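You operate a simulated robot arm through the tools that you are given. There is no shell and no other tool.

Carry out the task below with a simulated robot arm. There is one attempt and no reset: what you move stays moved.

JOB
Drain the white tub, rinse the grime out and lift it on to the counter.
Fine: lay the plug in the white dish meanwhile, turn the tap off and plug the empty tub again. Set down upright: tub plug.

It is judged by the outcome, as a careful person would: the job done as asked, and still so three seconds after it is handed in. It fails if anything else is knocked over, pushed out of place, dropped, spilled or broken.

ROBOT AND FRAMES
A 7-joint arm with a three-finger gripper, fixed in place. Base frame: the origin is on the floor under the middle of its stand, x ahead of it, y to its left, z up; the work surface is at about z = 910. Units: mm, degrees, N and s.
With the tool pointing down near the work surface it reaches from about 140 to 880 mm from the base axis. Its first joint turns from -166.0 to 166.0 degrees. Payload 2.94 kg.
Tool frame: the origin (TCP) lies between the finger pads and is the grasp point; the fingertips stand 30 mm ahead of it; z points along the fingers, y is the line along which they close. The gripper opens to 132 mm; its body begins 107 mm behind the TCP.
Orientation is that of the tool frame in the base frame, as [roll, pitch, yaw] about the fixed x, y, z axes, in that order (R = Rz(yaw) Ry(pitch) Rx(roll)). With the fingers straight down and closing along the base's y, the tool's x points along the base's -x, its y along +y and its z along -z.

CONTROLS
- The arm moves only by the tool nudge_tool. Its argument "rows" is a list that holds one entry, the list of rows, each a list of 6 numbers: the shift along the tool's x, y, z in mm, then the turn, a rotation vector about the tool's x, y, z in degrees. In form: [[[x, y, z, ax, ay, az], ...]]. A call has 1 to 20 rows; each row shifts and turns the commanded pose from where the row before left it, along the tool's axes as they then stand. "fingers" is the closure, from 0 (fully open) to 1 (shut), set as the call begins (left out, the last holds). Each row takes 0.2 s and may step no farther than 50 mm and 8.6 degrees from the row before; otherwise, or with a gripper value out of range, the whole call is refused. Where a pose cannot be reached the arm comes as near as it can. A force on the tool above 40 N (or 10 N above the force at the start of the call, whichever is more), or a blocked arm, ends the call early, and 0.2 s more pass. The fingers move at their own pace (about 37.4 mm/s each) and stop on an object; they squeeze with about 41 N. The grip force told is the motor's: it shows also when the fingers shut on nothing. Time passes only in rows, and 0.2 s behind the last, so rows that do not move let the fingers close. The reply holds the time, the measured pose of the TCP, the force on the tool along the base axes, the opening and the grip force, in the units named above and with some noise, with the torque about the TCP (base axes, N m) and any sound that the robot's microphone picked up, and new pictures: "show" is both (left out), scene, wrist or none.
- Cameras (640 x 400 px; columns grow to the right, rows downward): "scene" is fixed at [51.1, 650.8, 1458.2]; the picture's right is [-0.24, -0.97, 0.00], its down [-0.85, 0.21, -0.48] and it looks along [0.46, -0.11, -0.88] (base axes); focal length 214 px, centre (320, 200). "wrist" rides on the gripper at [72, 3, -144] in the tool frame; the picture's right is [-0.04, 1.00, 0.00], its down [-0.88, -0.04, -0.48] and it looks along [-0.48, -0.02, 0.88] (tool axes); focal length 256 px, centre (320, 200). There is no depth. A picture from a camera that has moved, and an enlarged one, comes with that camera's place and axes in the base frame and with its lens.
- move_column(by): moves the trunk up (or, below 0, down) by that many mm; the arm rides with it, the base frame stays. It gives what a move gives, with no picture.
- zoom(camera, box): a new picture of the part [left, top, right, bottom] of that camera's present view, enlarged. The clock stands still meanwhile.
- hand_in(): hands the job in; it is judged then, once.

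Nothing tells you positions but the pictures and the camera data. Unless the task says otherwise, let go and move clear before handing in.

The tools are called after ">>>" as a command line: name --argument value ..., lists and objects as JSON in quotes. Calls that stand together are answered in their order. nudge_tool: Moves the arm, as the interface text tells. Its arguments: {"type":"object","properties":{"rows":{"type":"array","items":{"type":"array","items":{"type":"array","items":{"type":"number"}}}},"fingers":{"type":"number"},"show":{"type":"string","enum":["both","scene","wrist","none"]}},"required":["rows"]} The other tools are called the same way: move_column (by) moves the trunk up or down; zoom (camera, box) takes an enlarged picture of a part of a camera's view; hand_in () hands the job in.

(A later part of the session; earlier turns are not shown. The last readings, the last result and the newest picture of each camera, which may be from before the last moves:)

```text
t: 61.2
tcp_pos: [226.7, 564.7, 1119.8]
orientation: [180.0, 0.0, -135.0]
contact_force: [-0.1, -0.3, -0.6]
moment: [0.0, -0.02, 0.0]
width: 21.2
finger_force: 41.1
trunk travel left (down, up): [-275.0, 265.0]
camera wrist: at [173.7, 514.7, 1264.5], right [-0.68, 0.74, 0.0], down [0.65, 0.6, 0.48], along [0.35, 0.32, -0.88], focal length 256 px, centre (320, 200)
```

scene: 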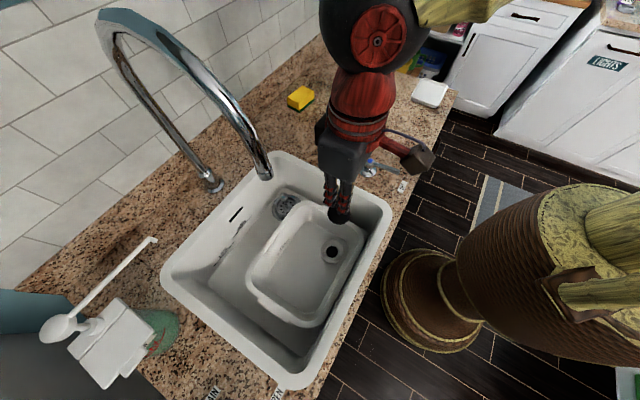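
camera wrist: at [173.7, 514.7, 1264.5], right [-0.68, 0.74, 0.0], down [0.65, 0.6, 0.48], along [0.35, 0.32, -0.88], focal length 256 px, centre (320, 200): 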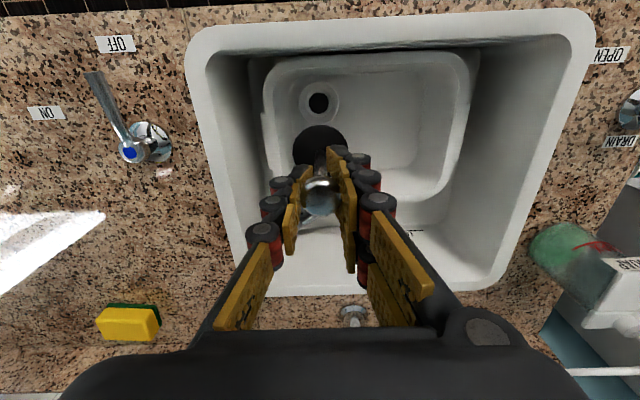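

>>> zoom --camera "wrist" --box '[250, 60, 390, 200]'

>>> zoom --camera "scene" --box '[290, 170, 390, 270]'

```text
2.86 times, centred on (320, 130) of wrist
camera zoom: at [173.7, 514.7, 1264.5], right [-0.68, 0.74, 0.0], down [0.65, 0.6, 0.48], along [0.35, 0.32, -0.88], focal length 731 px, centre (320, 400)
```

zoom: 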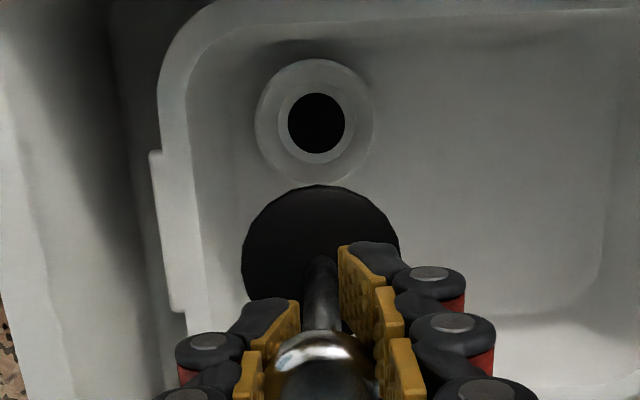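

```text
4.00 times, centred on (340, 220) of scene
camera zoom: at [51.1, 650.8, 1458.2], right [-0.24, -0.97, 0.0], down [-0.85, 0.21, -0.48], along [0.46, -0.11, -0.88], focal length 858 px, centre (240, 120)
```

zoom: 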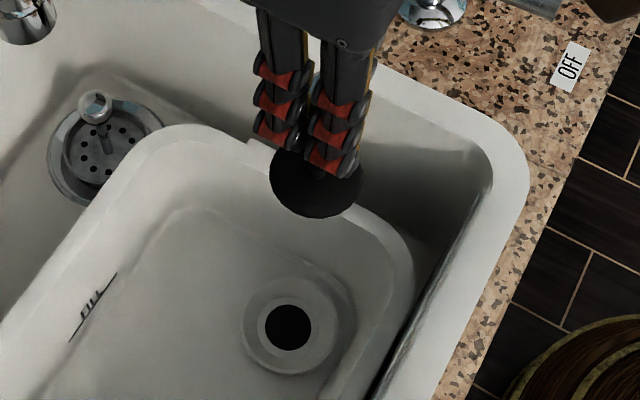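

The hole is within about 2 mm of straight under the plug. I come down into the tub, stopping above the seat to check alignment.

>>> nudge_tool --rows '[[[-0.5, -1.8, 30, 0, 0, 0], [0, 0, 40, 0, 0, 0], [0, 0, 45, 0, 0, 0], [0, 0, 45, 0, 0, 0], [0, 0, 40, 0, 0, 0], [0, 0, 30, 0, 0, 0], [0, 0, 20, 0, 0, 0], [0, 0, 0, 0, 0, 0]]]' --show "both"

>>> zoom --camera "wrist" --box '[250, 90, 390, 230]'

>>> zoom --camera "scene" --box '[290, 190, 390, 290]'

```text
t: 63.0
tcp_pos: [230.6, 563.9, 871.0]
orientation: [-180.0, 0.1, -135.1]
contact_force: [0.3, 0.1, -0.9]
moment: [0.0, -0.02, -0.02]
width: 21.2
finger_force: 40.6
trunk travel left (down, up): [-275.0, 265.0]
camera wrist: at [176.0, 513.5, 1014.3], right [-0.68, 0.74, 0.0], down [0.65, 0.59, 0.48], along [0.35, 0.32, -0.88], focal length 256 px, centre (320, 200)
```

scene: 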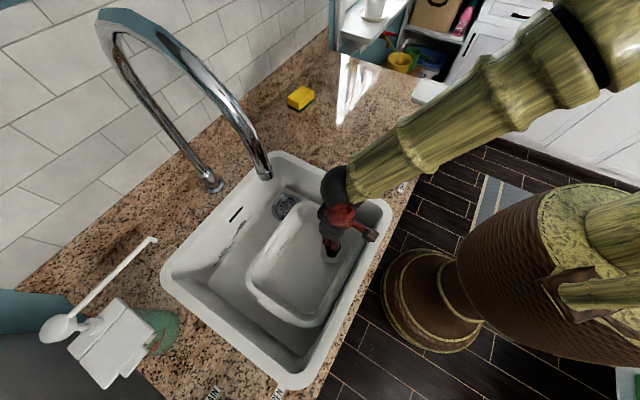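
wrist: 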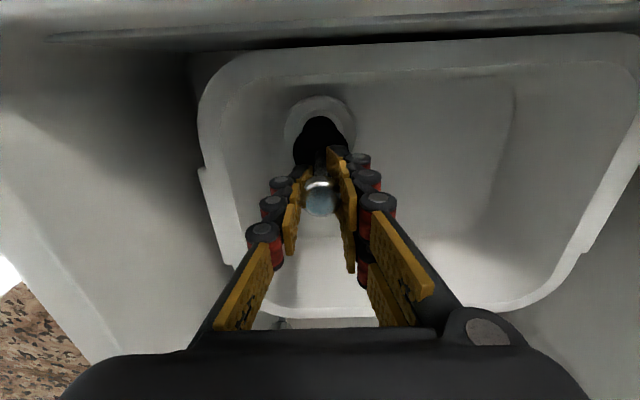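

```text
2.86 times, centred on (320, 160) of wrist
camera zoom: at [176.0, 513.5, 1014.3], right [-0.68, 0.74, 0.0], down [0.65, 0.59, 0.48], along [0.35, 0.32, -0.88], focal length 731 px, centre (320, 314)
```

zoom: 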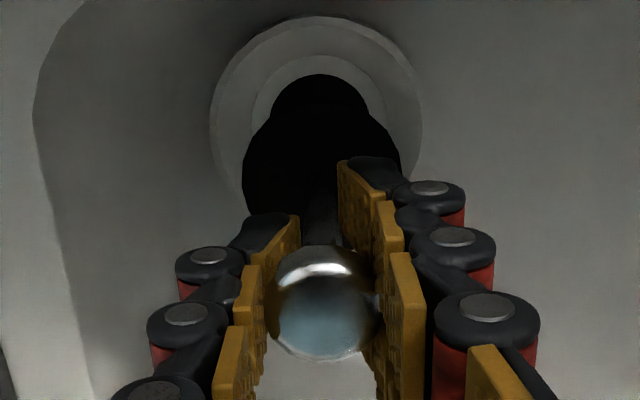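

```text
4.00 times, centred on (340, 240) of scene
camera zoom: at [51.1, 650.8, 1458.2], right [-0.24, -0.97, 0.0], down [-0.85, 0.21, -0.48], along [0.46, -0.11, -0.88], focal length 858 px, centre (240, 40)
```

zoom: 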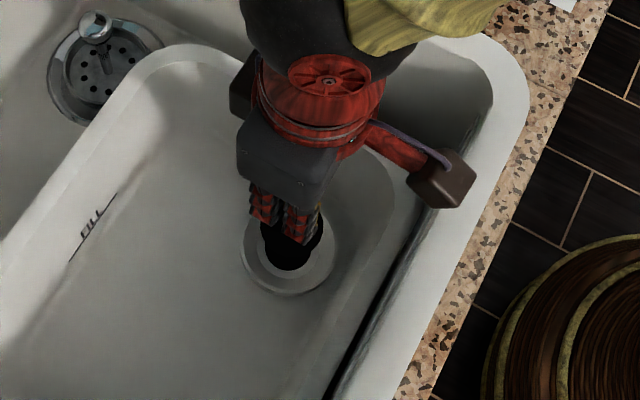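

The plug lines up with the seat to within a couple of mm. I lower it gently, watching for contact at about z 813.

>>> nudge_tool --rows '[[[1, -0.5, 15, 0, 0, 0], [0, 0, 15, 0, 0, 0], [0, 0, 10, 0, 0, 0], [0, 0, 6, 0, 0, 0], [0, 0, 0, 0, 0, 0]]]' --show "none"

>>> nudge_tool --rows '[[[0, 0, 3, 0, 0, 0], [0, 0, 2, 0, 0, 0], [0, 0, 0, 0, 0, 0]]]' --show "wrist"

```text
t: 64.2
tcp_pos: [229.5, 563.1, 824.1]
orientation: [-180.0, 0.0, -135.0]
contact_force: [0.5, -0.1, -0.7]
moment: [-0.02, 0.02, 0.01]
width: 21.1
finger_force: 41.2
trunk travel left (down, up): [-275.0, 265.0]
```

```text
t: 65.0
tcp_pos: [228.7, 562.7, 820.4]
orientation: [-179.9, 0.0, -134.9]
contact_force: [-1.2, 0.0, -0.7]
moment: [0.03, 0.0, 0.0]
width: 21.5
finger_force: 41.7
trunk travel left (down, up): [-275.0, 265.0]
camera wrist: at [174.7, 513.1, 963.7], right [-0.68, 0.74, 0.0], down [0.65, 0.59, 0.48], along [0.35, 0.32, -0.88], focal length 256 px, centre (320, 200)
```

wrist: 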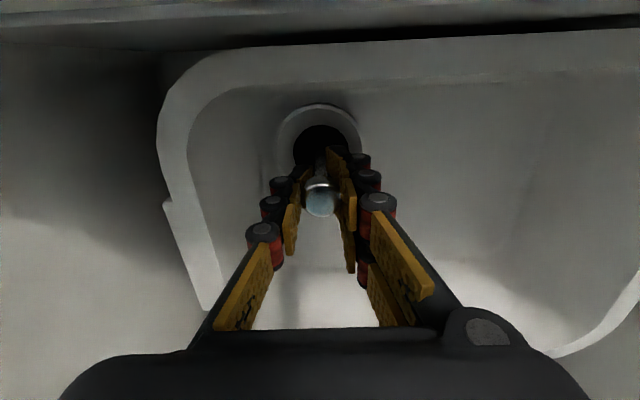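

>>> zoom --camera "wrist" --box '[260, 90, 380, 190]'

>>> nudge_tool --rows '[[[0, 0, 2, 0, 0, 0], [0, 0, 2, 0, 0, 0], [0, 0, 0, 0, 0, 0]]]' --show "none"

```text
4.00 times, centred on (320, 140) of wrist
camera zoom: at [174.7, 513.1, 963.7], right [-0.68, 0.74, 0.0], down [0.65, 0.59, 0.48], along [0.35, 0.32, -0.88], focal length 1024 px, centre (320, 440)
```

zoom: 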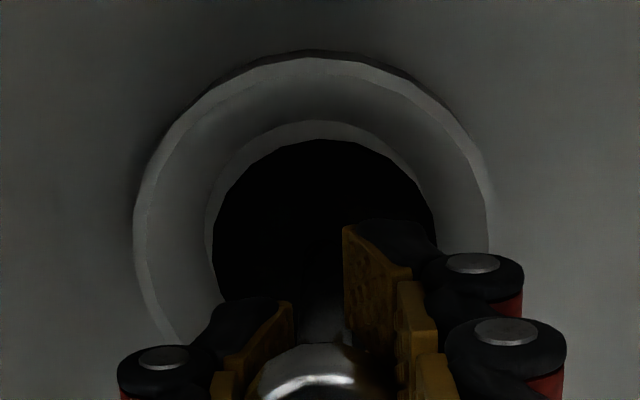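

```text
t: 65.8
tcp_pos: [230.3, 562.9, 814.4]
orientation: [-180.0, 0.0, -135.1]
contact_force: [-0.4, -0.1, -0.3]
moment: [-0.01, -0.01, -0.02]
width: 20.9
finger_force: 41.1
trunk travel left (down, up): [-275.0, 265.0]
```

>>> nudge_tool --rows '[[[0, 0, 1.5, 0, 0, 0], [0, 0, 1.5, 0, 0, 0], [0, 0, 0, 0, 0, 0]]]' --show "none"

>>> nudge_tool --rows '[[[0, 0, 1, 0, 0, 0], [0, 0, 1, 0, 0, 0], [0, 0, 0, 0, 0, 0]]]' --show "none"

```text
t: 66.6
tcp_pos: [229.4, 563.1, 813.0]
orientation: [179.9, 0.0, -135.0]
contact_force: [0.1, 0.0, -0.3]
moment: [0.01, 0.01, -0.02]
width: 21.3
finger_force: 40.7
trunk travel left (down, up): [-275.0, 265.0]
```

```text
t: 67.4
tcp_pos: [229.8, 562.8, 812.7]
orientation: [180.0, 0.2, -135.1]
contact_force: [3.6, -0.4, 9.0]
moment: [-0.05, -0.06, 0.0]
width: 21.1
finger_force: 40.8
trunk travel left (down, up): [-275.0, 265.0]
```

Contact at 812.7, which is exactly the old seated height. I press a bit more to seat it firmly.

>>> nudge_tool --rows '[[[0, 0, 1, 0, 0, 0], [0, 0, 1, 0, 0, 0], [0, 0, 0, 0, 0, 0]]]' --show "wrist"

>>> zoom --camera "wrist" --box '[260, 90, 380, 190]'

```text
t: 68.2
tcp_pos: [229.2, 561.9, 808.5]
orientation: [-180.0, -0.1, -135.0]
contact_force: [-1.7, -5.5, 8.8]
moment: [-0.38, 0.05, -0.07]
width: 21.1
finger_force: 40.9
trunk travel left (down, up): [-275.0, 265.0]
camera wrist: at [174.6, 512.1, 952.7], right [-0.68, 0.74, 0.0], down [0.65, 0.6, 0.47], along [0.35, 0.32, -0.88], focal length 256 px, centre (320, 200)
```

wrist: 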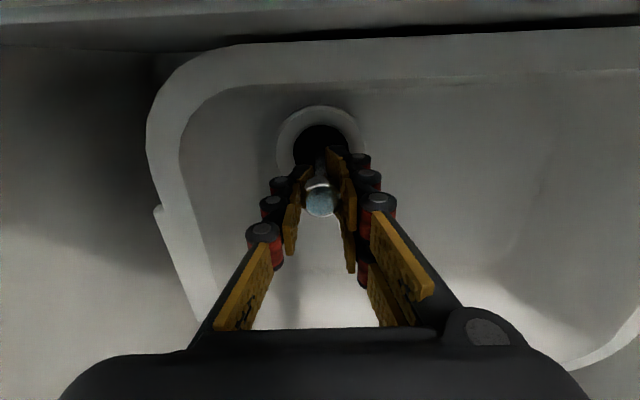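

```text
4.00 times, centred on (320, 140) of wrist
camera zoom: at [174.6, 512.1, 952.7], right [-0.68, 0.74, 0.0], down [0.65, 0.6, 0.47], along [0.35, 0.32, -0.88], focal length 1024 px, centre (320, 440)
```

zoom: 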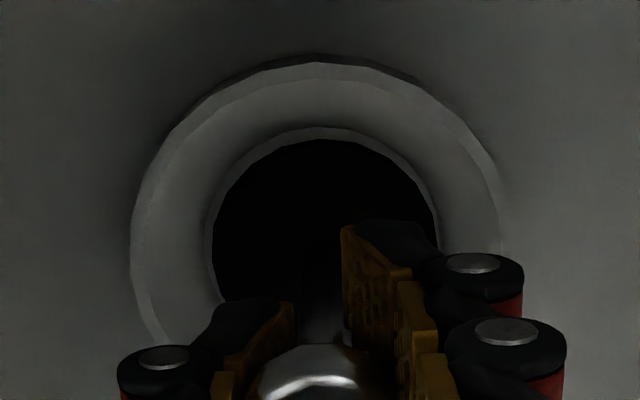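

The plug slid a little deeper into the seat. I press on gently until it is firm.

>>> nudge_tool --rows '[[[0, 0, 1, 0, 0, 0], [0, 0, 1, 0, 0, 0], [0, 0, 0, 0, 0, 0]]]' --show "none"

>>> nudge_tool --rows '[[[0, 0, 1, 0, 0, 0], [0, 0, 1, 0, 0, 0], [0, 0, 0, 0, 0, 0]]]' --show "none"

```text
t: 69.0
tcp_pos: [229.7, 562.9, 807.9]
orientation: [-180.0, 0.2, -135.0]
contact_force: [-1.3, -7.3, 26.7]
moment: [-0.53, 0.09, 0.04]
width: 21.4
finger_force: 41.6
trunk travel left (down, up): [-275.0, 265.0]
```

```text
t: 69.5
tcp_pos: [229.6, 563.5, 809.1]
orientation: [179.9, 0.2, -135.0]
contact_force: [-4.3, -8.9, 21.2]
moment: [-0.48, 0.17, 0.01]
width: 21.3
finger_force: 41.6
trunk travel left (down, up): [-275.0, 265.0]
stopped in row 2: the force on the tool passed its limit at 42 N (the readings are from after the stop); the commanded pose is now the measured one
```

The plug is seated firmly. I open the fingers the same small amount as before to let go.

>>> nudge_tool --rows '[[[0, 0, 0, 0, 0, 0], [0, 0, 0, 0, 0, 0], [0, 0, 0, 0, 0, 0], [0, 0, 0, 0, 0, 0]]]' --fingers 0.64 --show "wrist"

>>> zoom --camera "wrist" --box '[260, 90, 380, 220]'

```text
t: 70.5
tcp_pos: [228.8, 565.4, 807.2]
orientation: [179.9, 0.1, -135.0]
contact_force: [-0.7, -0.3, -0.7]
moment: [-0.02, -0.02, 0.02]
width: 47.7
finger_force: 0.0
trunk travel left (down, up): [-275.0, 265.0]
camera wrist: at [175.2, 514.1, 950.2], right [-0.68, 0.74, 0.0], down [0.65, 0.59, 0.48], along [0.35, 0.32, -0.88], focal length 256 px, centre (320, 200)
```

wrist: 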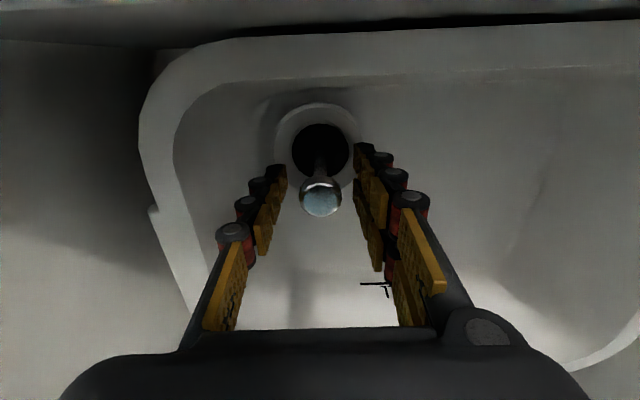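

```text
3.08 times, centred on (320, 155) of wrist
camera zoom: at [175.2, 514.1, 950.2], right [-0.68, 0.74, 0.0], down [0.65, 0.59, 0.48], along [0.35, 0.32, -0.88], focal length 788 px, centre (320, 338)
```

zoom: 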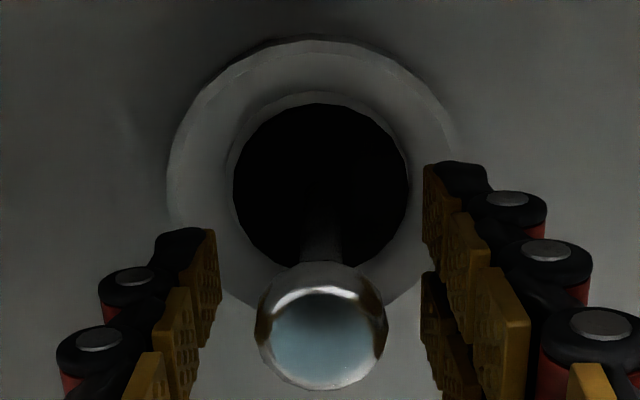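

The plug sits concentric in its seat and upright. I raise the gripper clear and look at the tub's rim and the gaps around it to choose a grip for lifting.

>>> nudge_tool --rows '[[[0, 0, -10, 0, 0, 0], [0, 0, -25, 0, 0, 0], [0, 0, -40, 0, 0, 0], [0, 0, -40, 0, 0, 0], [0, 0, -45, 0, 0, 0], [0, 0, -45, 0, 0, 0], [0, 0, -45, 0, 0, 0], [0, 0, 0, 0, 0, 0]]]' --show "both"

>>> zoom --camera "scene" --box '[220, 180, 400, 350]'

>>> zoom --camera "wrist" --box '[380, 40, 500, 240]'

```text
t: 72.3
tcp_pos: [227.3, 562.8, 1054.8]
orientation: [180.0, 0.1, -135.1]
contact_force: [-0.8, 0.7, -0.8]
moment: [0.0, -0.01, -0.02]
width: 47.5
finger_force: 0.1
trunk travel left (down, up): [-275.0, 265.0]
camera wrist: at [173.1, 512.6, 1198.9], right [-0.68, 0.74, 0.0], down [0.65, 0.59, 0.48], along [0.35, 0.32, -0.88], focal length 256 px, centre (320, 200)
```

scene: 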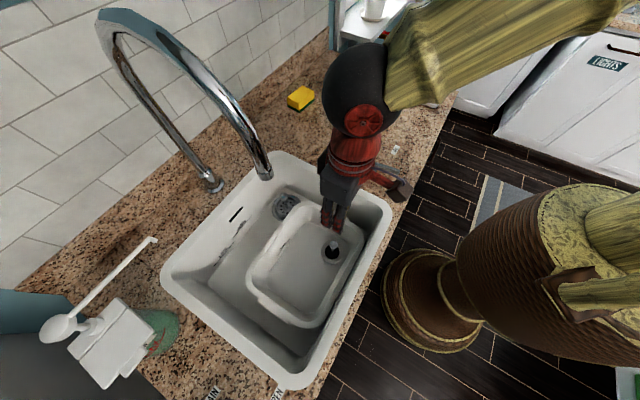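
wrist: 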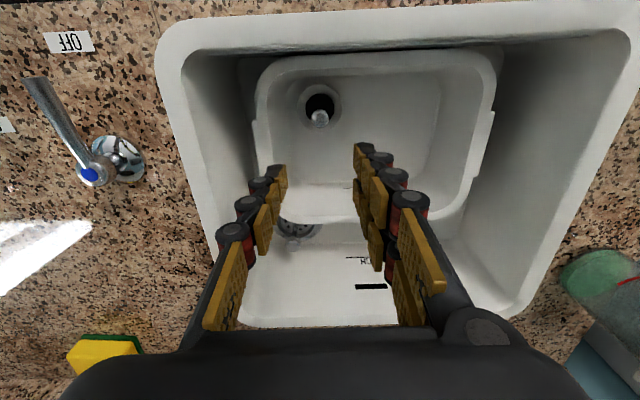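

```text
2.35 times, centred on (310, 265) of scene
camera zoom: at [51.1, 650.8, 1458.2], right [-0.24, -0.97, 0.0], down [-0.85, 0.21, -0.48], along [0.46, -0.11, -0.88], focal length 505 px, centre (344, 47)
```

zoom: 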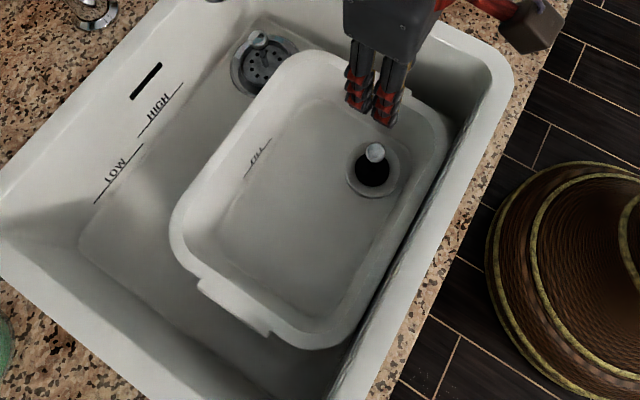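

```text
2.00 times, centred on (440, 140) of wrist
camera zoom: at [173.1, 512.6, 1198.9], right [-0.68, 0.74, 0.0], down [0.65, 0.59, 0.48], along [0.35, 0.32, -0.88], focal length 512 px, centre (80, 320)
```

zoom: 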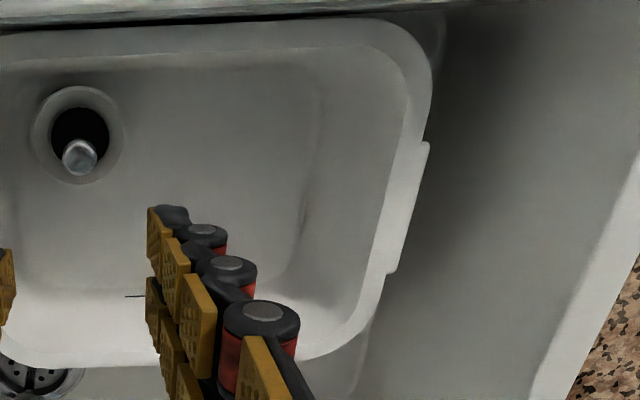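

The plug is upright in its hole. The left short end of the tub has the most free space (over 50 mm to the sink wall), so I hover above that end to study the rim and flange.

>>> nudge_tool --rows '[[[-9, 38.4, 8, 0, 0, 0], [-9, 38.4, 8, 0, 0, 0], [-9, 38.4, 8, 0, 0, 0], [-9, 38.4, 8, 0, 0, 0], [-9, 38.4, 8, 0, 0, 0], [-9, 38.4, 8, 0, 0, 0], [0, 0, 0, 0, 0, 0]]]' --fingers 0.5 --show "both"

>>> zoom --camera "wrist" --box '[220, 60, 420, 240]'

>>> zoom --camera "scene" --box '[220, 230, 340, 350]'

```text
t: 74.1
tcp_pos: [128.4, 768.2, 1027.4]
orientation: [179.2, 1.0, -136.7]
contact_force: [0.5, -0.7, -0.4]
moment: [0.01, -0.01, -0.01]
width: 66.3
finger_force: 0.1
trunk travel left (down, up): [-275.0, 265.0]
stopped in row 7: the arm was blocked; the commanded pose is now the measured one
camera wrist: at [71.6, 715.9, 1169.4], right [-0.65, 0.76, 0.01], down [0.66, 0.56, 0.49], along [0.36, 0.33, -0.87], focal length 256 px, centre (320, 200)
```

scene: 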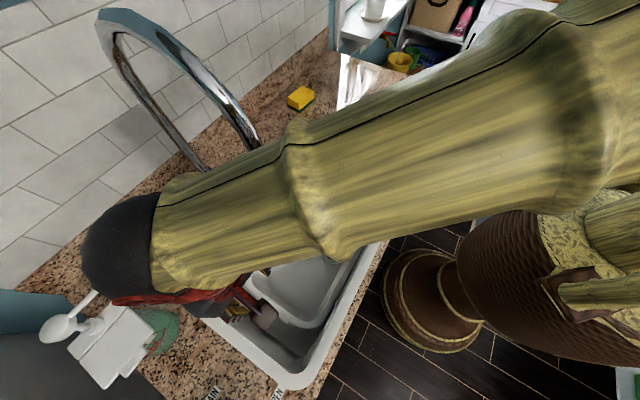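
wrist: 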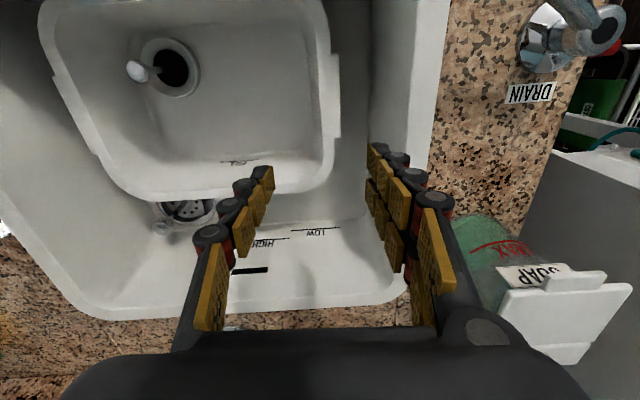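

```text
2.22 times, centred on (320, 150) of wrist
camera zoom: at [71.6, 715.9, 1169.4], right [-0.65, 0.76, 0.01], down [0.66, 0.56, 0.49], along [0.36, 0.33, -0.87], focal length 569 px, centre (320, 311)
```

zoom: 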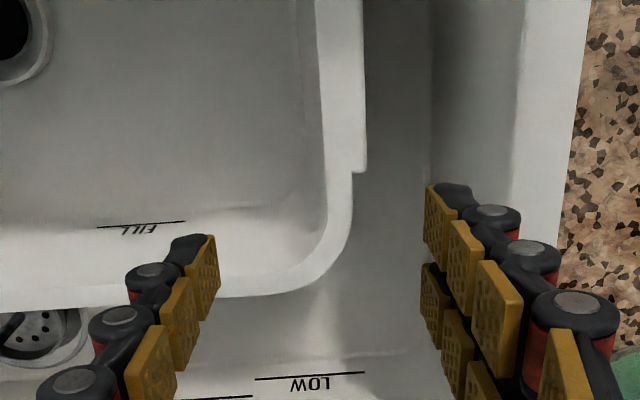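

```text
3.33 times, centred on (280, 290) of scene
camera zoom: at [51.1, 650.8, 1458.2], right [-0.24, -0.97, 0.0], down [-0.85, 0.21, -0.48], along [0.46, -0.11, -0.88], focal length 715 px, centre (453, -100)
```

zoom: 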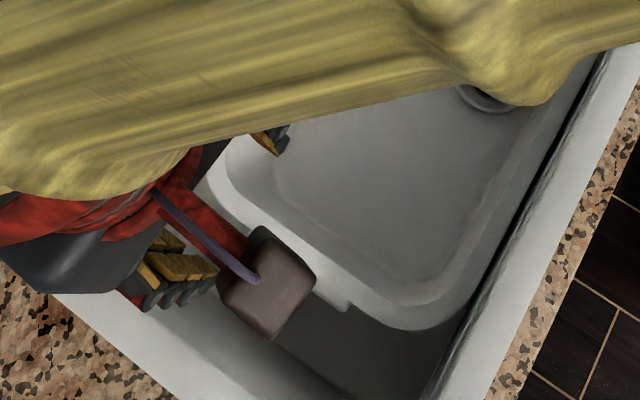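

The arm ran out of reach here at this height: it is nearly stretched out, with no contact. I raise the trunk so the shoulder is better placed for working over this end and for the later lift.

>>> move_column --by 150

```text
t: 75.8
tcp_pos: [127.9, 766.9, 1176.4]
orientation: [179.2, 0.9, -136.8]
contact_force: [0.4, -0.5, -0.7]
moment: [0.01, -0.02, 0.0]
width: 66.1
finger_force: 0.0
trunk travel left (down, up): [-425.0, 115.0]
```

Trunk is up 150 mm. I straighten the tool and shift over the sink's left edge, to see the outside of the tub's left end below its rim.

>>> nudge_tool --rows '[[[0, 0, 0, 0.8, 0.9, -1.8], [3.4, 18, 30, 0, 0, 0], [3.4, 18, 40, 0, 0, 0], [3.4, 18, 40, 0, 0, 0], [3.4, 18, 40, 0, 0, 0], [3.4, 18, 40, 0, 0, 0], [3.4, 18, 30, 0, 0, 0], [0, 0, 0, 0, 0, 0]]]' --show "both"

>>> zoom --camera "wrist" --box '[140, 0, 380, 200]'

```text
t: 77.8
tcp_pos: [136.3, 830.5, 968.5]
orientation: [179.4, 0.7, -141.7]
contact_force: [0.1, -0.1, -0.4]
moment: [-0.02, 0.01, -0.01]
width: 65.9
finger_force: 0.1
trunk travel left (down, up): [-425.0, 115.0]
stopped in row 8: the arm was blocked; the commanded pose is now the measured one
camera wrist: at [76.0, 784.3, 1111.8], right [-0.58, 0.81, 0.01], down [0.71, 0.51, 0.49], along [0.39, 0.29, -0.87], focal length 256 px, centre (320, 200)
```

scene: 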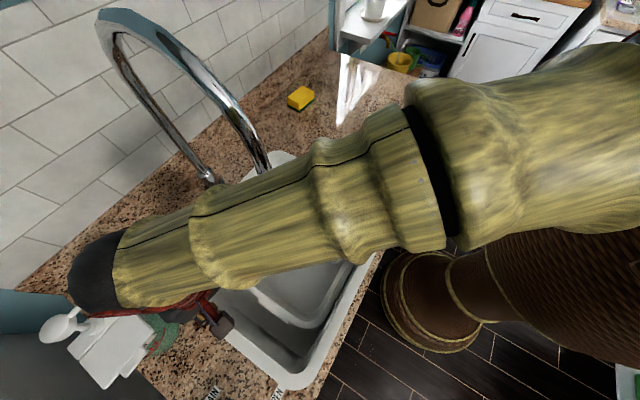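
wrist: 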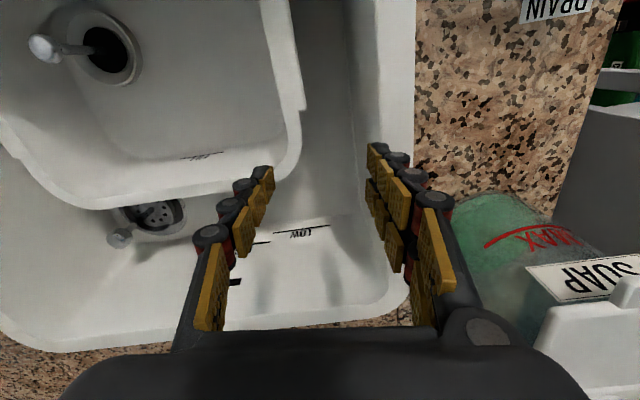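

```text
2.00 times, centred on (260, 100) of wrist
camera zoom: at [76.0, 784.3, 1111.8], right [-0.58, 0.81, 0.01], down [0.71, 0.51, 0.49], along [0.39, 0.29, -0.87], focal length 512 px, centre (440, 400)
```

zoom: 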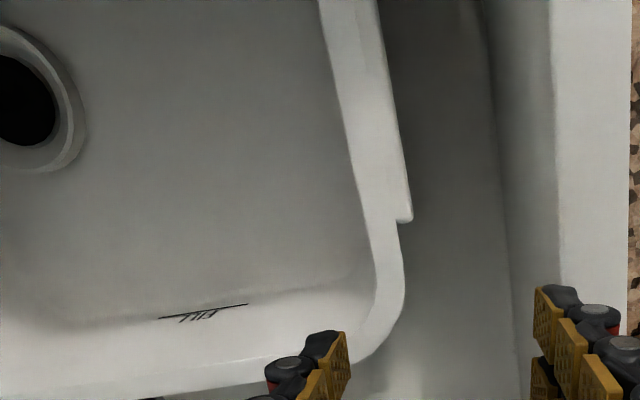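

The arm can't swing further left than about 81° of azimuth, so the left end is out of reach. The front wall is the best place to lift from, but it sits right against the sink wall, so I will first slide the tub back a little by pushing its back wall from inside. I return to a spot over the tub's middle.

>>> nudge_tool --rows '[[[11.7, -25.2, -20, 0, 0, 0], [11.7, -25.2, -20, 0, 0, 0], [11.7, -25.2, -20, 0, 0, 0], [0, 0, 0, 0.6, 0.7, -6.7], [16.7, -30, 0, 0, 0, 0], [16.7, -30, 0, 0, 0, 0], [16.7, -30, 0, 0, 0, 0], [0, 0, 0, 0, 0, 0]]]' --fingers 1 --show "both"

>>> zoom --camera "wrist" --box '[160, 20, 500, 220]'

```text
t: 79.7
tcp_pos: [181.9, 648.2, 1026.3]
orientation: [-179.8, 0.2, -134.8]
contact_force: [-0.3, 0.7, 0.4]
moment: [0.01, 0.0, -0.02]
width: 0.0
finger_force: 28.8
trunk travel left (down, up): [-425.0, 115.0]
camera wrist: at [127.1, 598.1, 1169.9], right [-0.68, 0.74, 0.0], down [0.65, 0.6, 0.48], along [0.35, 0.32, -0.88], focal length 256 px, centre (320, 200)
```

scene: 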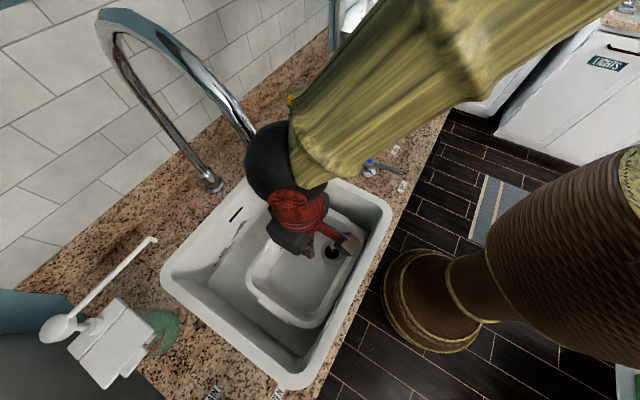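
wrist: 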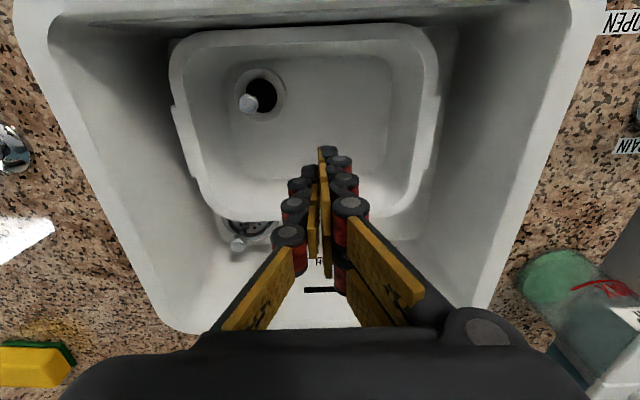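

```text
1.88 times, centred on (330, 120) of wrist
camera zoom: at [127.1, 598.1, 1169.9], right [-0.68, 0.74, 0.0], down [0.65, 0.6, 0.48], along [0.35, 0.32, -0.88], focal length 482 px, centre (301, 351)
```

zoom: 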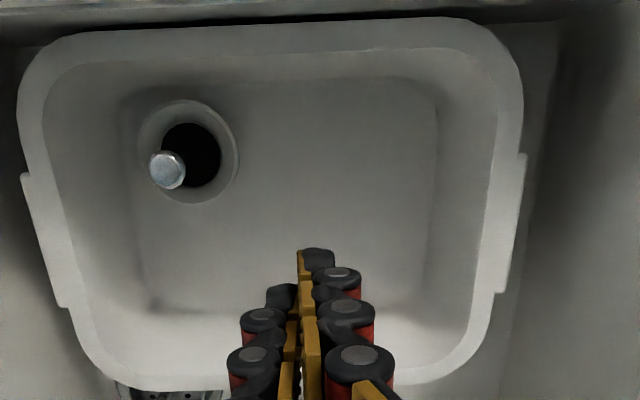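

Now I can see the tub's interior well. I lower the shut fingers into the middle of the tub, ready to push its back wall away from the front.

>>> nudge_tool --rows '[[[0, -10, 20, 0, 0, 0], [0, 0, 40, 0, 0, 0], [0, 0, 45, 0, 0, 0], [0, 0, 45, 0, 0, 0], [0, 0, 45, 0, 0, 0], [0, 0, 35, 0, 0, 0], [0, 0, 18, 0, 0, 0], [0, 0, 0, 0, 0, 0]]]' --show "both"

```text
t: 81.5
tcp_pos: [189.0, 642.2, 782.1]
orientation: [-179.9, 0.2, -134.9]
contact_force: [0.6, 0.3, 0.5]
moment: [0.02, -0.02, 0.03]
width: 0.2
finger_force: 28.7
trunk travel left (down, up): [-425.0, 115.0]
camera wrist: at [133.4, 592.2, 925.0], right [-0.68, 0.74, 0.0], down [0.65, 0.6, 0.48], along [0.35, 0.32, -0.88], focal length 256 px, centre (320, 200)
```

scene: 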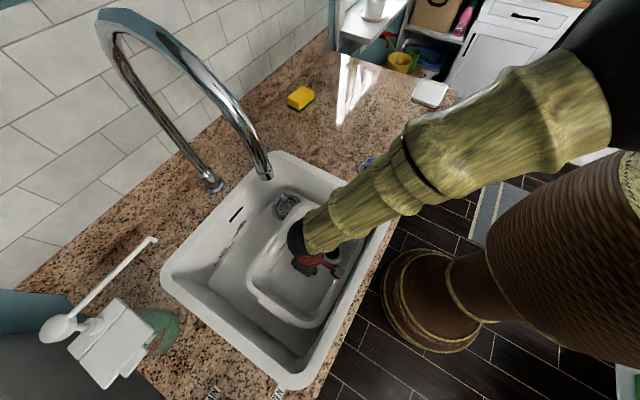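
wrist: 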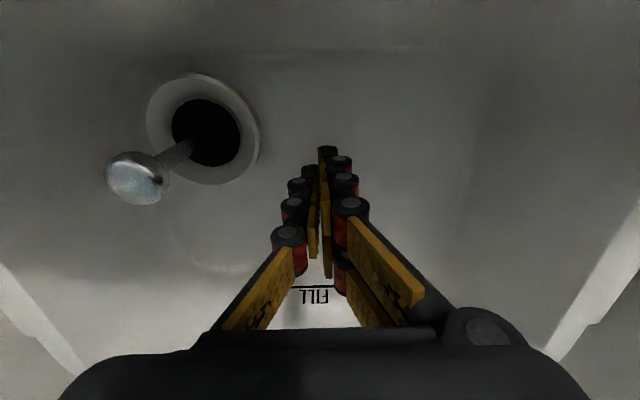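

>>> nudge_tool --rows '[[[-18, 0, 0, 0, 0, 0], [-18, 0, 0, 0, 0, 0], [-18, 0, 0, 0, 0, 0], [-14, 0, 0, 0, 0, 0], [-10, 0, 0, 0, 0, 0], [0, 0, 0, 0, 0, 0]]]' --show "both"

```text
t: 82.8
tcp_pos: [242.6, 697.7, 780.0]
orientation: [-179.8, 0.0, -134.8]
contact_force: [-0.4, 0.6, 0.6]
moment: [-0.03, -0.03, 0.04]
width: 0.1
finger_force: 28.1
trunk travel left (down, up): [-425.0, 115.0]
camera wrist: at [188.3, 647.2, 922.7], right [-0.68, 0.74, 0.0], down [0.65, 0.6, 0.48], along [0.35, 0.32, -0.88], focal length 256 px, centre (320, 200)
```

scene: 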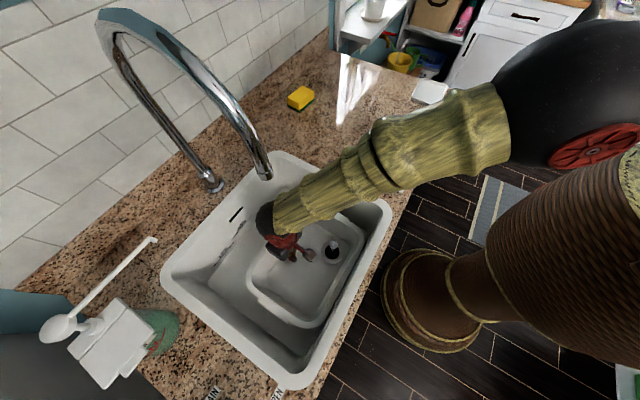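
wrist: 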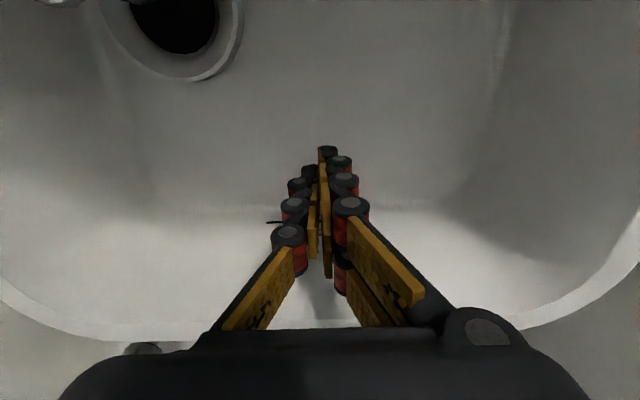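

>>> nudge_tool --rows '[[[-8, 0, 0, 0, 0, 0], [-8, 0, 0, 0, 0, 0], [-8, 0, 0, 0, 0, 0], [0, 0, 0, 0, 0, 0]]]' --show "wrist"

```text
t: 83.8
tcp_pos: [260.7, 714.2, 780.4]
orientation: [-180.0, 0.0, -134.9]
contact_force: [-0.5, -1.4, 0.3]
moment: [-0.02, 0.01, 0.0]
width: 0.0
finger_force: 28.9
trunk travel left (down, up): [-425.0, 115.0]
camera wrist: at [205.7, 664.7, 923.3], right [-0.68, 0.74, 0.0], down [0.65, 0.6, 0.48], along [0.35, 0.32, -0.88], focal length 256 px, centre (320, 200)
```

wrist: 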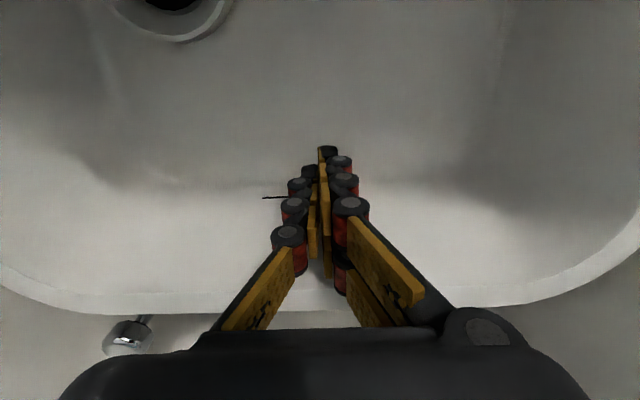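

No contact yet; the sink strainer's knob stands just behind the tub's back-right corner, so I will push back only about 30 mm here. I continue in small steps.

>>> nudge_tool --rows '[[[-6, 0, 0, 0, 0, 0], [-6, 0, 0, 0, 0, 0], [0, 0, 0, 0, 0, 0]]]' --show "none"

>>> nudge_tool --rows '[[[-5, 0, 0, 0, 0, 0], [-5, 0, 0, 0, 0, 0], [0, 0, 0, 0, 0, 0]]]' --show "wrist"

```text
t: 84.7
tcp_pos: [270.1, 722.0, 779.7]
orientation: [-179.9, 0.0, -135.0]
contact_force: [-0.1, -1.1, 0.2]
moment: [-0.01, 0.01, -0.01]
width: 0.0
finger_force: 28.5
trunk travel left (down, up): [-425.0, 115.0]
```

```text
t: 85.5
tcp_pos: [275.7, 731.1, 780.1]
orientation: [-179.9, 0.1, -135.0]
contact_force: [-1.1, -0.4, -0.6]
moment: [-0.02, 0.03, 0.01]
width: 0.2
finger_force: 29.2
trunk travel left (down, up): [-425.0, 115.0]
camera wrist: at [220.8, 680.4, 923.9], right [-0.68, 0.74, 0.0], down [0.65, 0.6, 0.48], along [0.35, 0.32, -0.88], focal length 256 px, centre (320, 200)
```

wrist: 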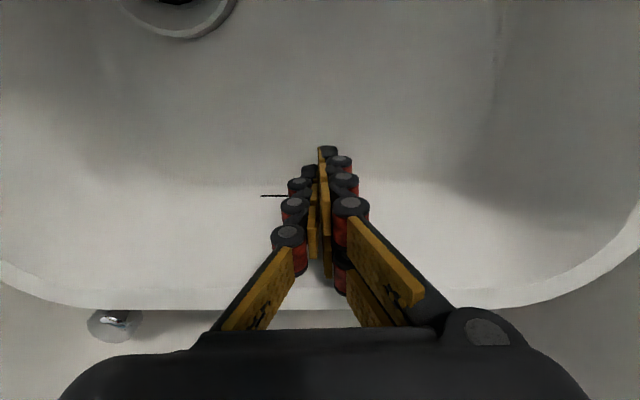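

The tub slides easily and has moved back about 24 mm. To avoid the strainer knob, I now go to the tub's inside back-left corner and push diagonally left and back.

>>> nudge_tool --rows '[[[8, 0, 0, 0, 0, 0], [0, 30, 0, 0, 0, 0], [0, 30, 0, 0, 0, 0], [0, 25, 0, 0, 0, 0], [0, 0, 0, 0, 0, 0]]]' --show "both"

```text
t: 86.7
tcp_pos: [210.3, 784.8, 781.8]
orientation: [-179.9, 0.1, -134.9]
contact_force: [-0.4, 0.2, 0.3]
moment: [0.0, 0.01, 0.01]
width: 0.0
finger_force: 28.7
trunk travel left (down, up): [-425.0, 115.0]
camera wrist: at [156.0, 734.6, 924.2], right [-0.68, 0.74, 0.0], down [0.65, 0.6, 0.48], along [0.35, 0.32, -0.88], focal length 256 px, centre (320, 200)
```

scene: 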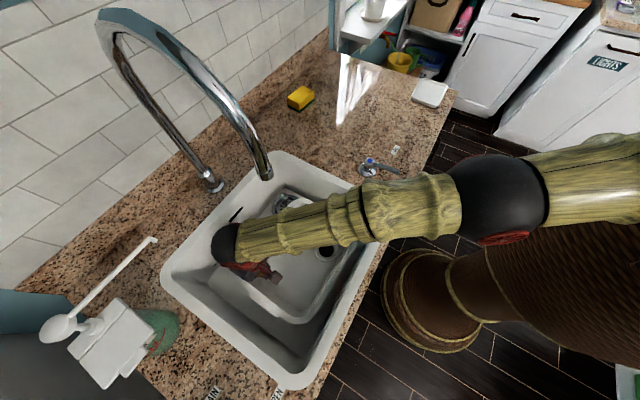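
wrist: 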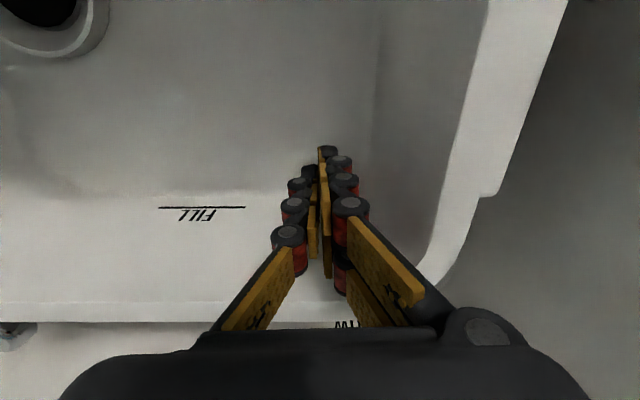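

>>> nudge_tool --rows '[[[-2, 8, 0, 0, 0, 0], [-3, 8, 0, 0, 0, 0], [-3, 8, 0, 0, 0, 0], [0, 0, 0, 0, 0, 0]]]' --show "wrist"

>>> nudge_tool --rows '[[[-6, 8, 0, 0, 0, 0], [-6, 8, 0, 0, 0, 0], [0, 0, 0, 0, 0, 0]]]' --show "both"

```text
t: 87.7
tcp_pos: [200.8, 791.1, 784.9]
orientation: [-179.9, 0.1, -134.8]
contact_force: [1.4, 0.1, 0.4]
moment: [0.01, -0.01, 0.03]
width: 0.1
finger_force: 28.4
out of reach, approached as far as the arm can: row 2, 3
trunk travel left (down, up): [-425.0, 115.0]
camera wrist: at [145.8, 740.6, 927.3], right [-0.68, 0.74, 0.0], down [0.65, 0.6, 0.48], along [0.35, 0.32, -0.88], focal length 256 px, centre (320, 200)
```

wrist: 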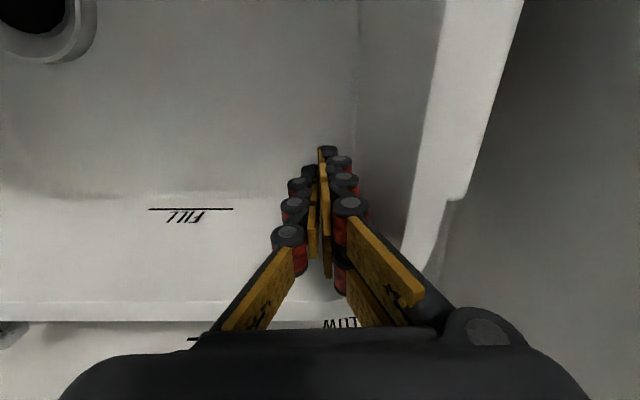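

```text
t: 88.5
tcp_pos: [194.4, 794.5, 789.9]
orientation: [-179.8, 0.1, -134.8]
contact_force: [0.0, 0.1, 0.1]
moment: [0.0, -0.01, 0.01]
width: 0.0
finger_force: 28.8
out of reach, approached as far as the arm can: row 1, 2
trunk travel left (down, up): [-425.0, 115.0]
camera wrist: at [139.1, 744.3, 932.9], right [-0.68, 0.74, 0.0], down [0.65, 0.6, 0.48], along [0.35, 0.32, -0.88], focal length 256 px, centre (320, 200)
```

scene: 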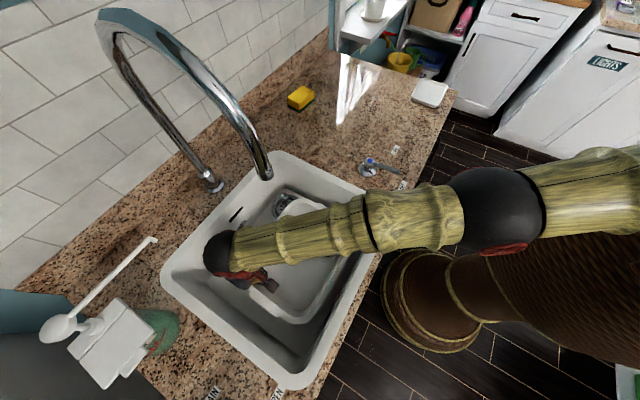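
wrist: 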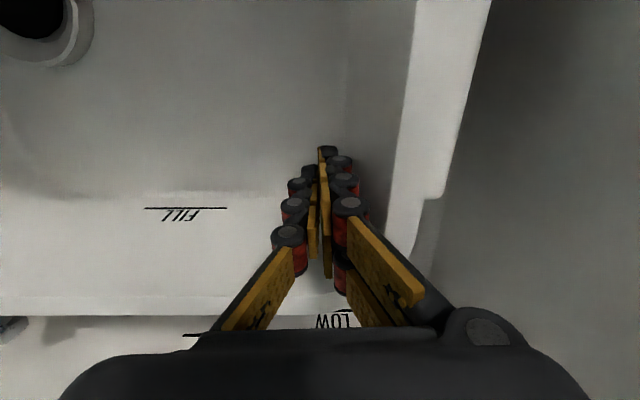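

The arm reached its limit here because the raised trunk reduces its low reach. I lift out of the tub, lower the trunk, and then finish the diagonal push.

>>> nudge_tool --rows '[[[12, -10, -30, 0, 0, 0], [0, 0, -45, 0, 0, 0], [0, 0, -45, 0, 0, 0], [0, 0, -30, 0, 0, 0], [0, 0, 0, 0, 0, 0]]]' --show "none"

>>> move_column --by -130

```text
t: 89.7
tcp_pos: [192.5, 778.3, 939.8]
orientation: [-179.9, 0.0, -134.9]
contact_force: [-0.4, 0.2, 0.1]
moment: [-0.04, -0.01, 0.02]
width: 0.2
finger_force: 28.5
trunk travel left (down, up): [-425.0, 115.0]
```

```text
t: 91.2
tcp_pos: [191.4, 778.1, 809.8]
orientation: [-179.9, 0.0, -134.9]
contact_force: [-0.5, -0.1, -0.1]
moment: [0.02, 0.01, 0.02]
width: 0.0
finger_force: 28.7
trunk travel left (down, up): [-295.0, 245.0]
```

>>> nudge_tool --rows '[[[0, 0, 15, 0, 0, 0], [0, 0, 13, 0, 0, 0], [-8, 5, 0, 0, 0, 0], [-8, 5, 0, 0, 0, 0], [-8, 5, 0, 0, 0, 0], [0, 0, 0, 0, 0, 0]]]' --show "wrist"

>>> nudge_tool --rows '[[[-6, 8, 0, 0, 0, 0], [-6, 8, 0, 0, 0, 0], [0, 0, 0, 0, 0, 0]]]' --show "both"

```text
t: 92.6
tcp_pos: [199.0, 806.3, 781.8]
orientation: [-179.9, 0.0, -135.0]
contact_force: [0.2, -1.4, 0.3]
moment: [0.01, -0.03, 0.0]
width: 0.0
finger_force: 28.8
trunk travel left (down, up): [-295.0, 245.0]
camera wrist: at [143.2, 756.4, 925.0], right [-0.68, 0.74, 0.0], down [0.65, 0.6, 0.48], along [0.35, 0.32, -0.88], focal length 256 px, centre (320, 200)
```

wrist: 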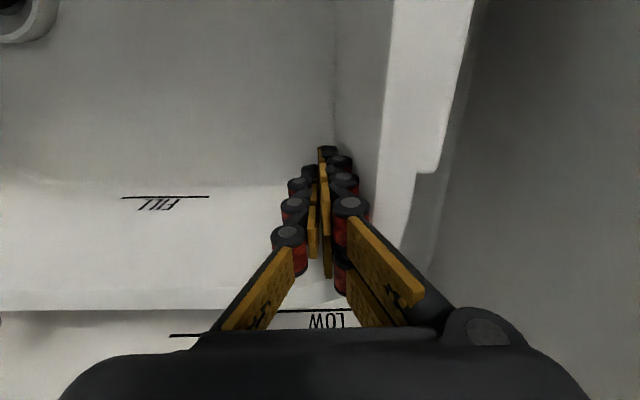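

```text
t: 93.4
tcp_pos: [195.5, 824.0, 781.4]
orientation: [180.0, 0.0, -134.9]
contact_force: [0.8, -1.0, 1.4]
moment: [0.07, -0.01, -0.02]
width: 0.1
finger_force: 28.4
trunk travel left (down, up): [-295.0, 245.0]
camera wrist: at [141.6, 775.9, 924.6], right [-0.68, 0.74, 0.0], down [0.65, 0.6, 0.48], along [0.35, 0.32, -0.88], focal length 256 px, centre (320, 200)
```

scene: 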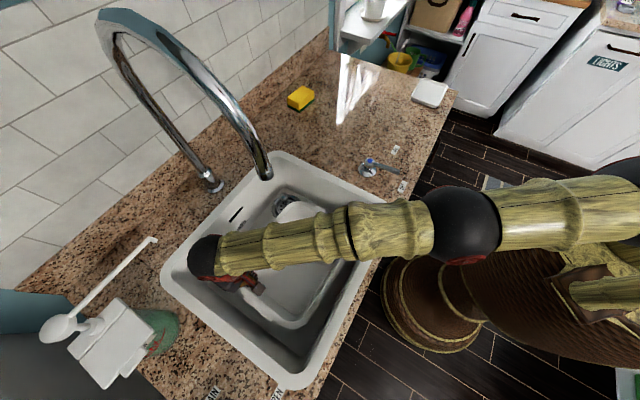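
wrist: 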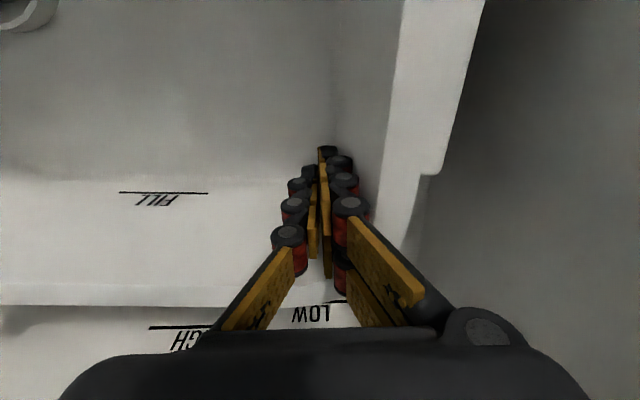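

The tub follows the fingers now. One more small diagonal push, then I lift out and look from above.

>>> nudge_tool --rows '[[[-6, 7, 0, 0, 0, 0], [-6, 7, 0, 0, 0, 0], [0, 0, 0, 0, 0, 0]]]' --show "none"

>>> nudge_tool --rows '[[[8, -8, 0, 0, 0, 0], [10, -15, -20, 0, 0, 0], [10, -20, -40, 0, 0, 0], [10, -20, -40, 0, 0, 0], [10, -20, -40, 0, 0, 0], [10, -10, -45, 0, 0, 0], [10, 0, -45, 0, 0, 0], [0, 0, 0, 0, 0, 0]]]' --show "both"

```text
t: 94.2
tcp_pos: [195.8, 830.6, 781.4]
orientation: [-179.9, 0.1, -135.0]
contact_force: [0.1, -1.1, 0.4]
moment: [0.0, 0.02, 0.03]
width: 0.0
finger_force: 28.5
out of reach, approached as far as the arm can: row 1, 2
trunk travel left (down, up): [-295.0, 245.0]
```

```text
t: 96.0
tcp_pos: [211.9, 718.1, 1012.6]
orientation: [-180.0, 0.0, -134.9]
contact_force: [-0.3, -1.0, 1.1]
moment: [0.01, 0.0, -0.05]
width: 0.2
finger_force: 28.6
trunk travel left (down, up): [-295.0, 245.0]
camera wrist: at [156.9, 667.7, 1156.2], right [-0.68, 0.74, 0.0], down [0.65, 0.6, 0.48], along [0.35, 0.32, -0.88], focal length 256 px, centre (320, 200)
```

scene: 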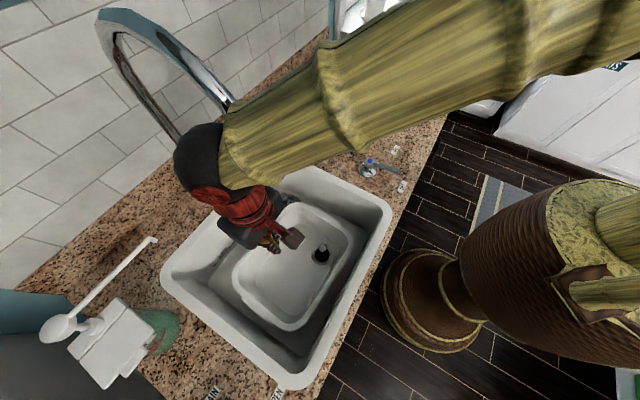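
wrist: 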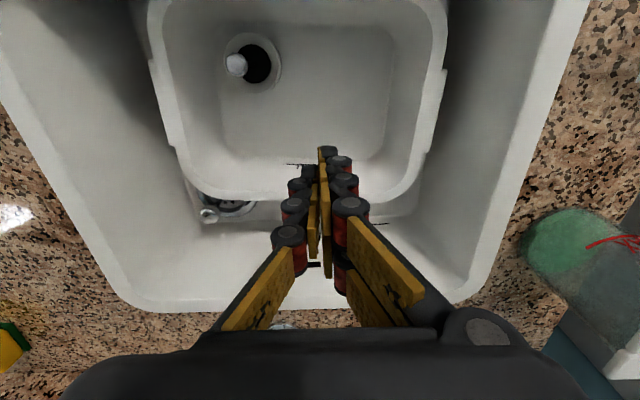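

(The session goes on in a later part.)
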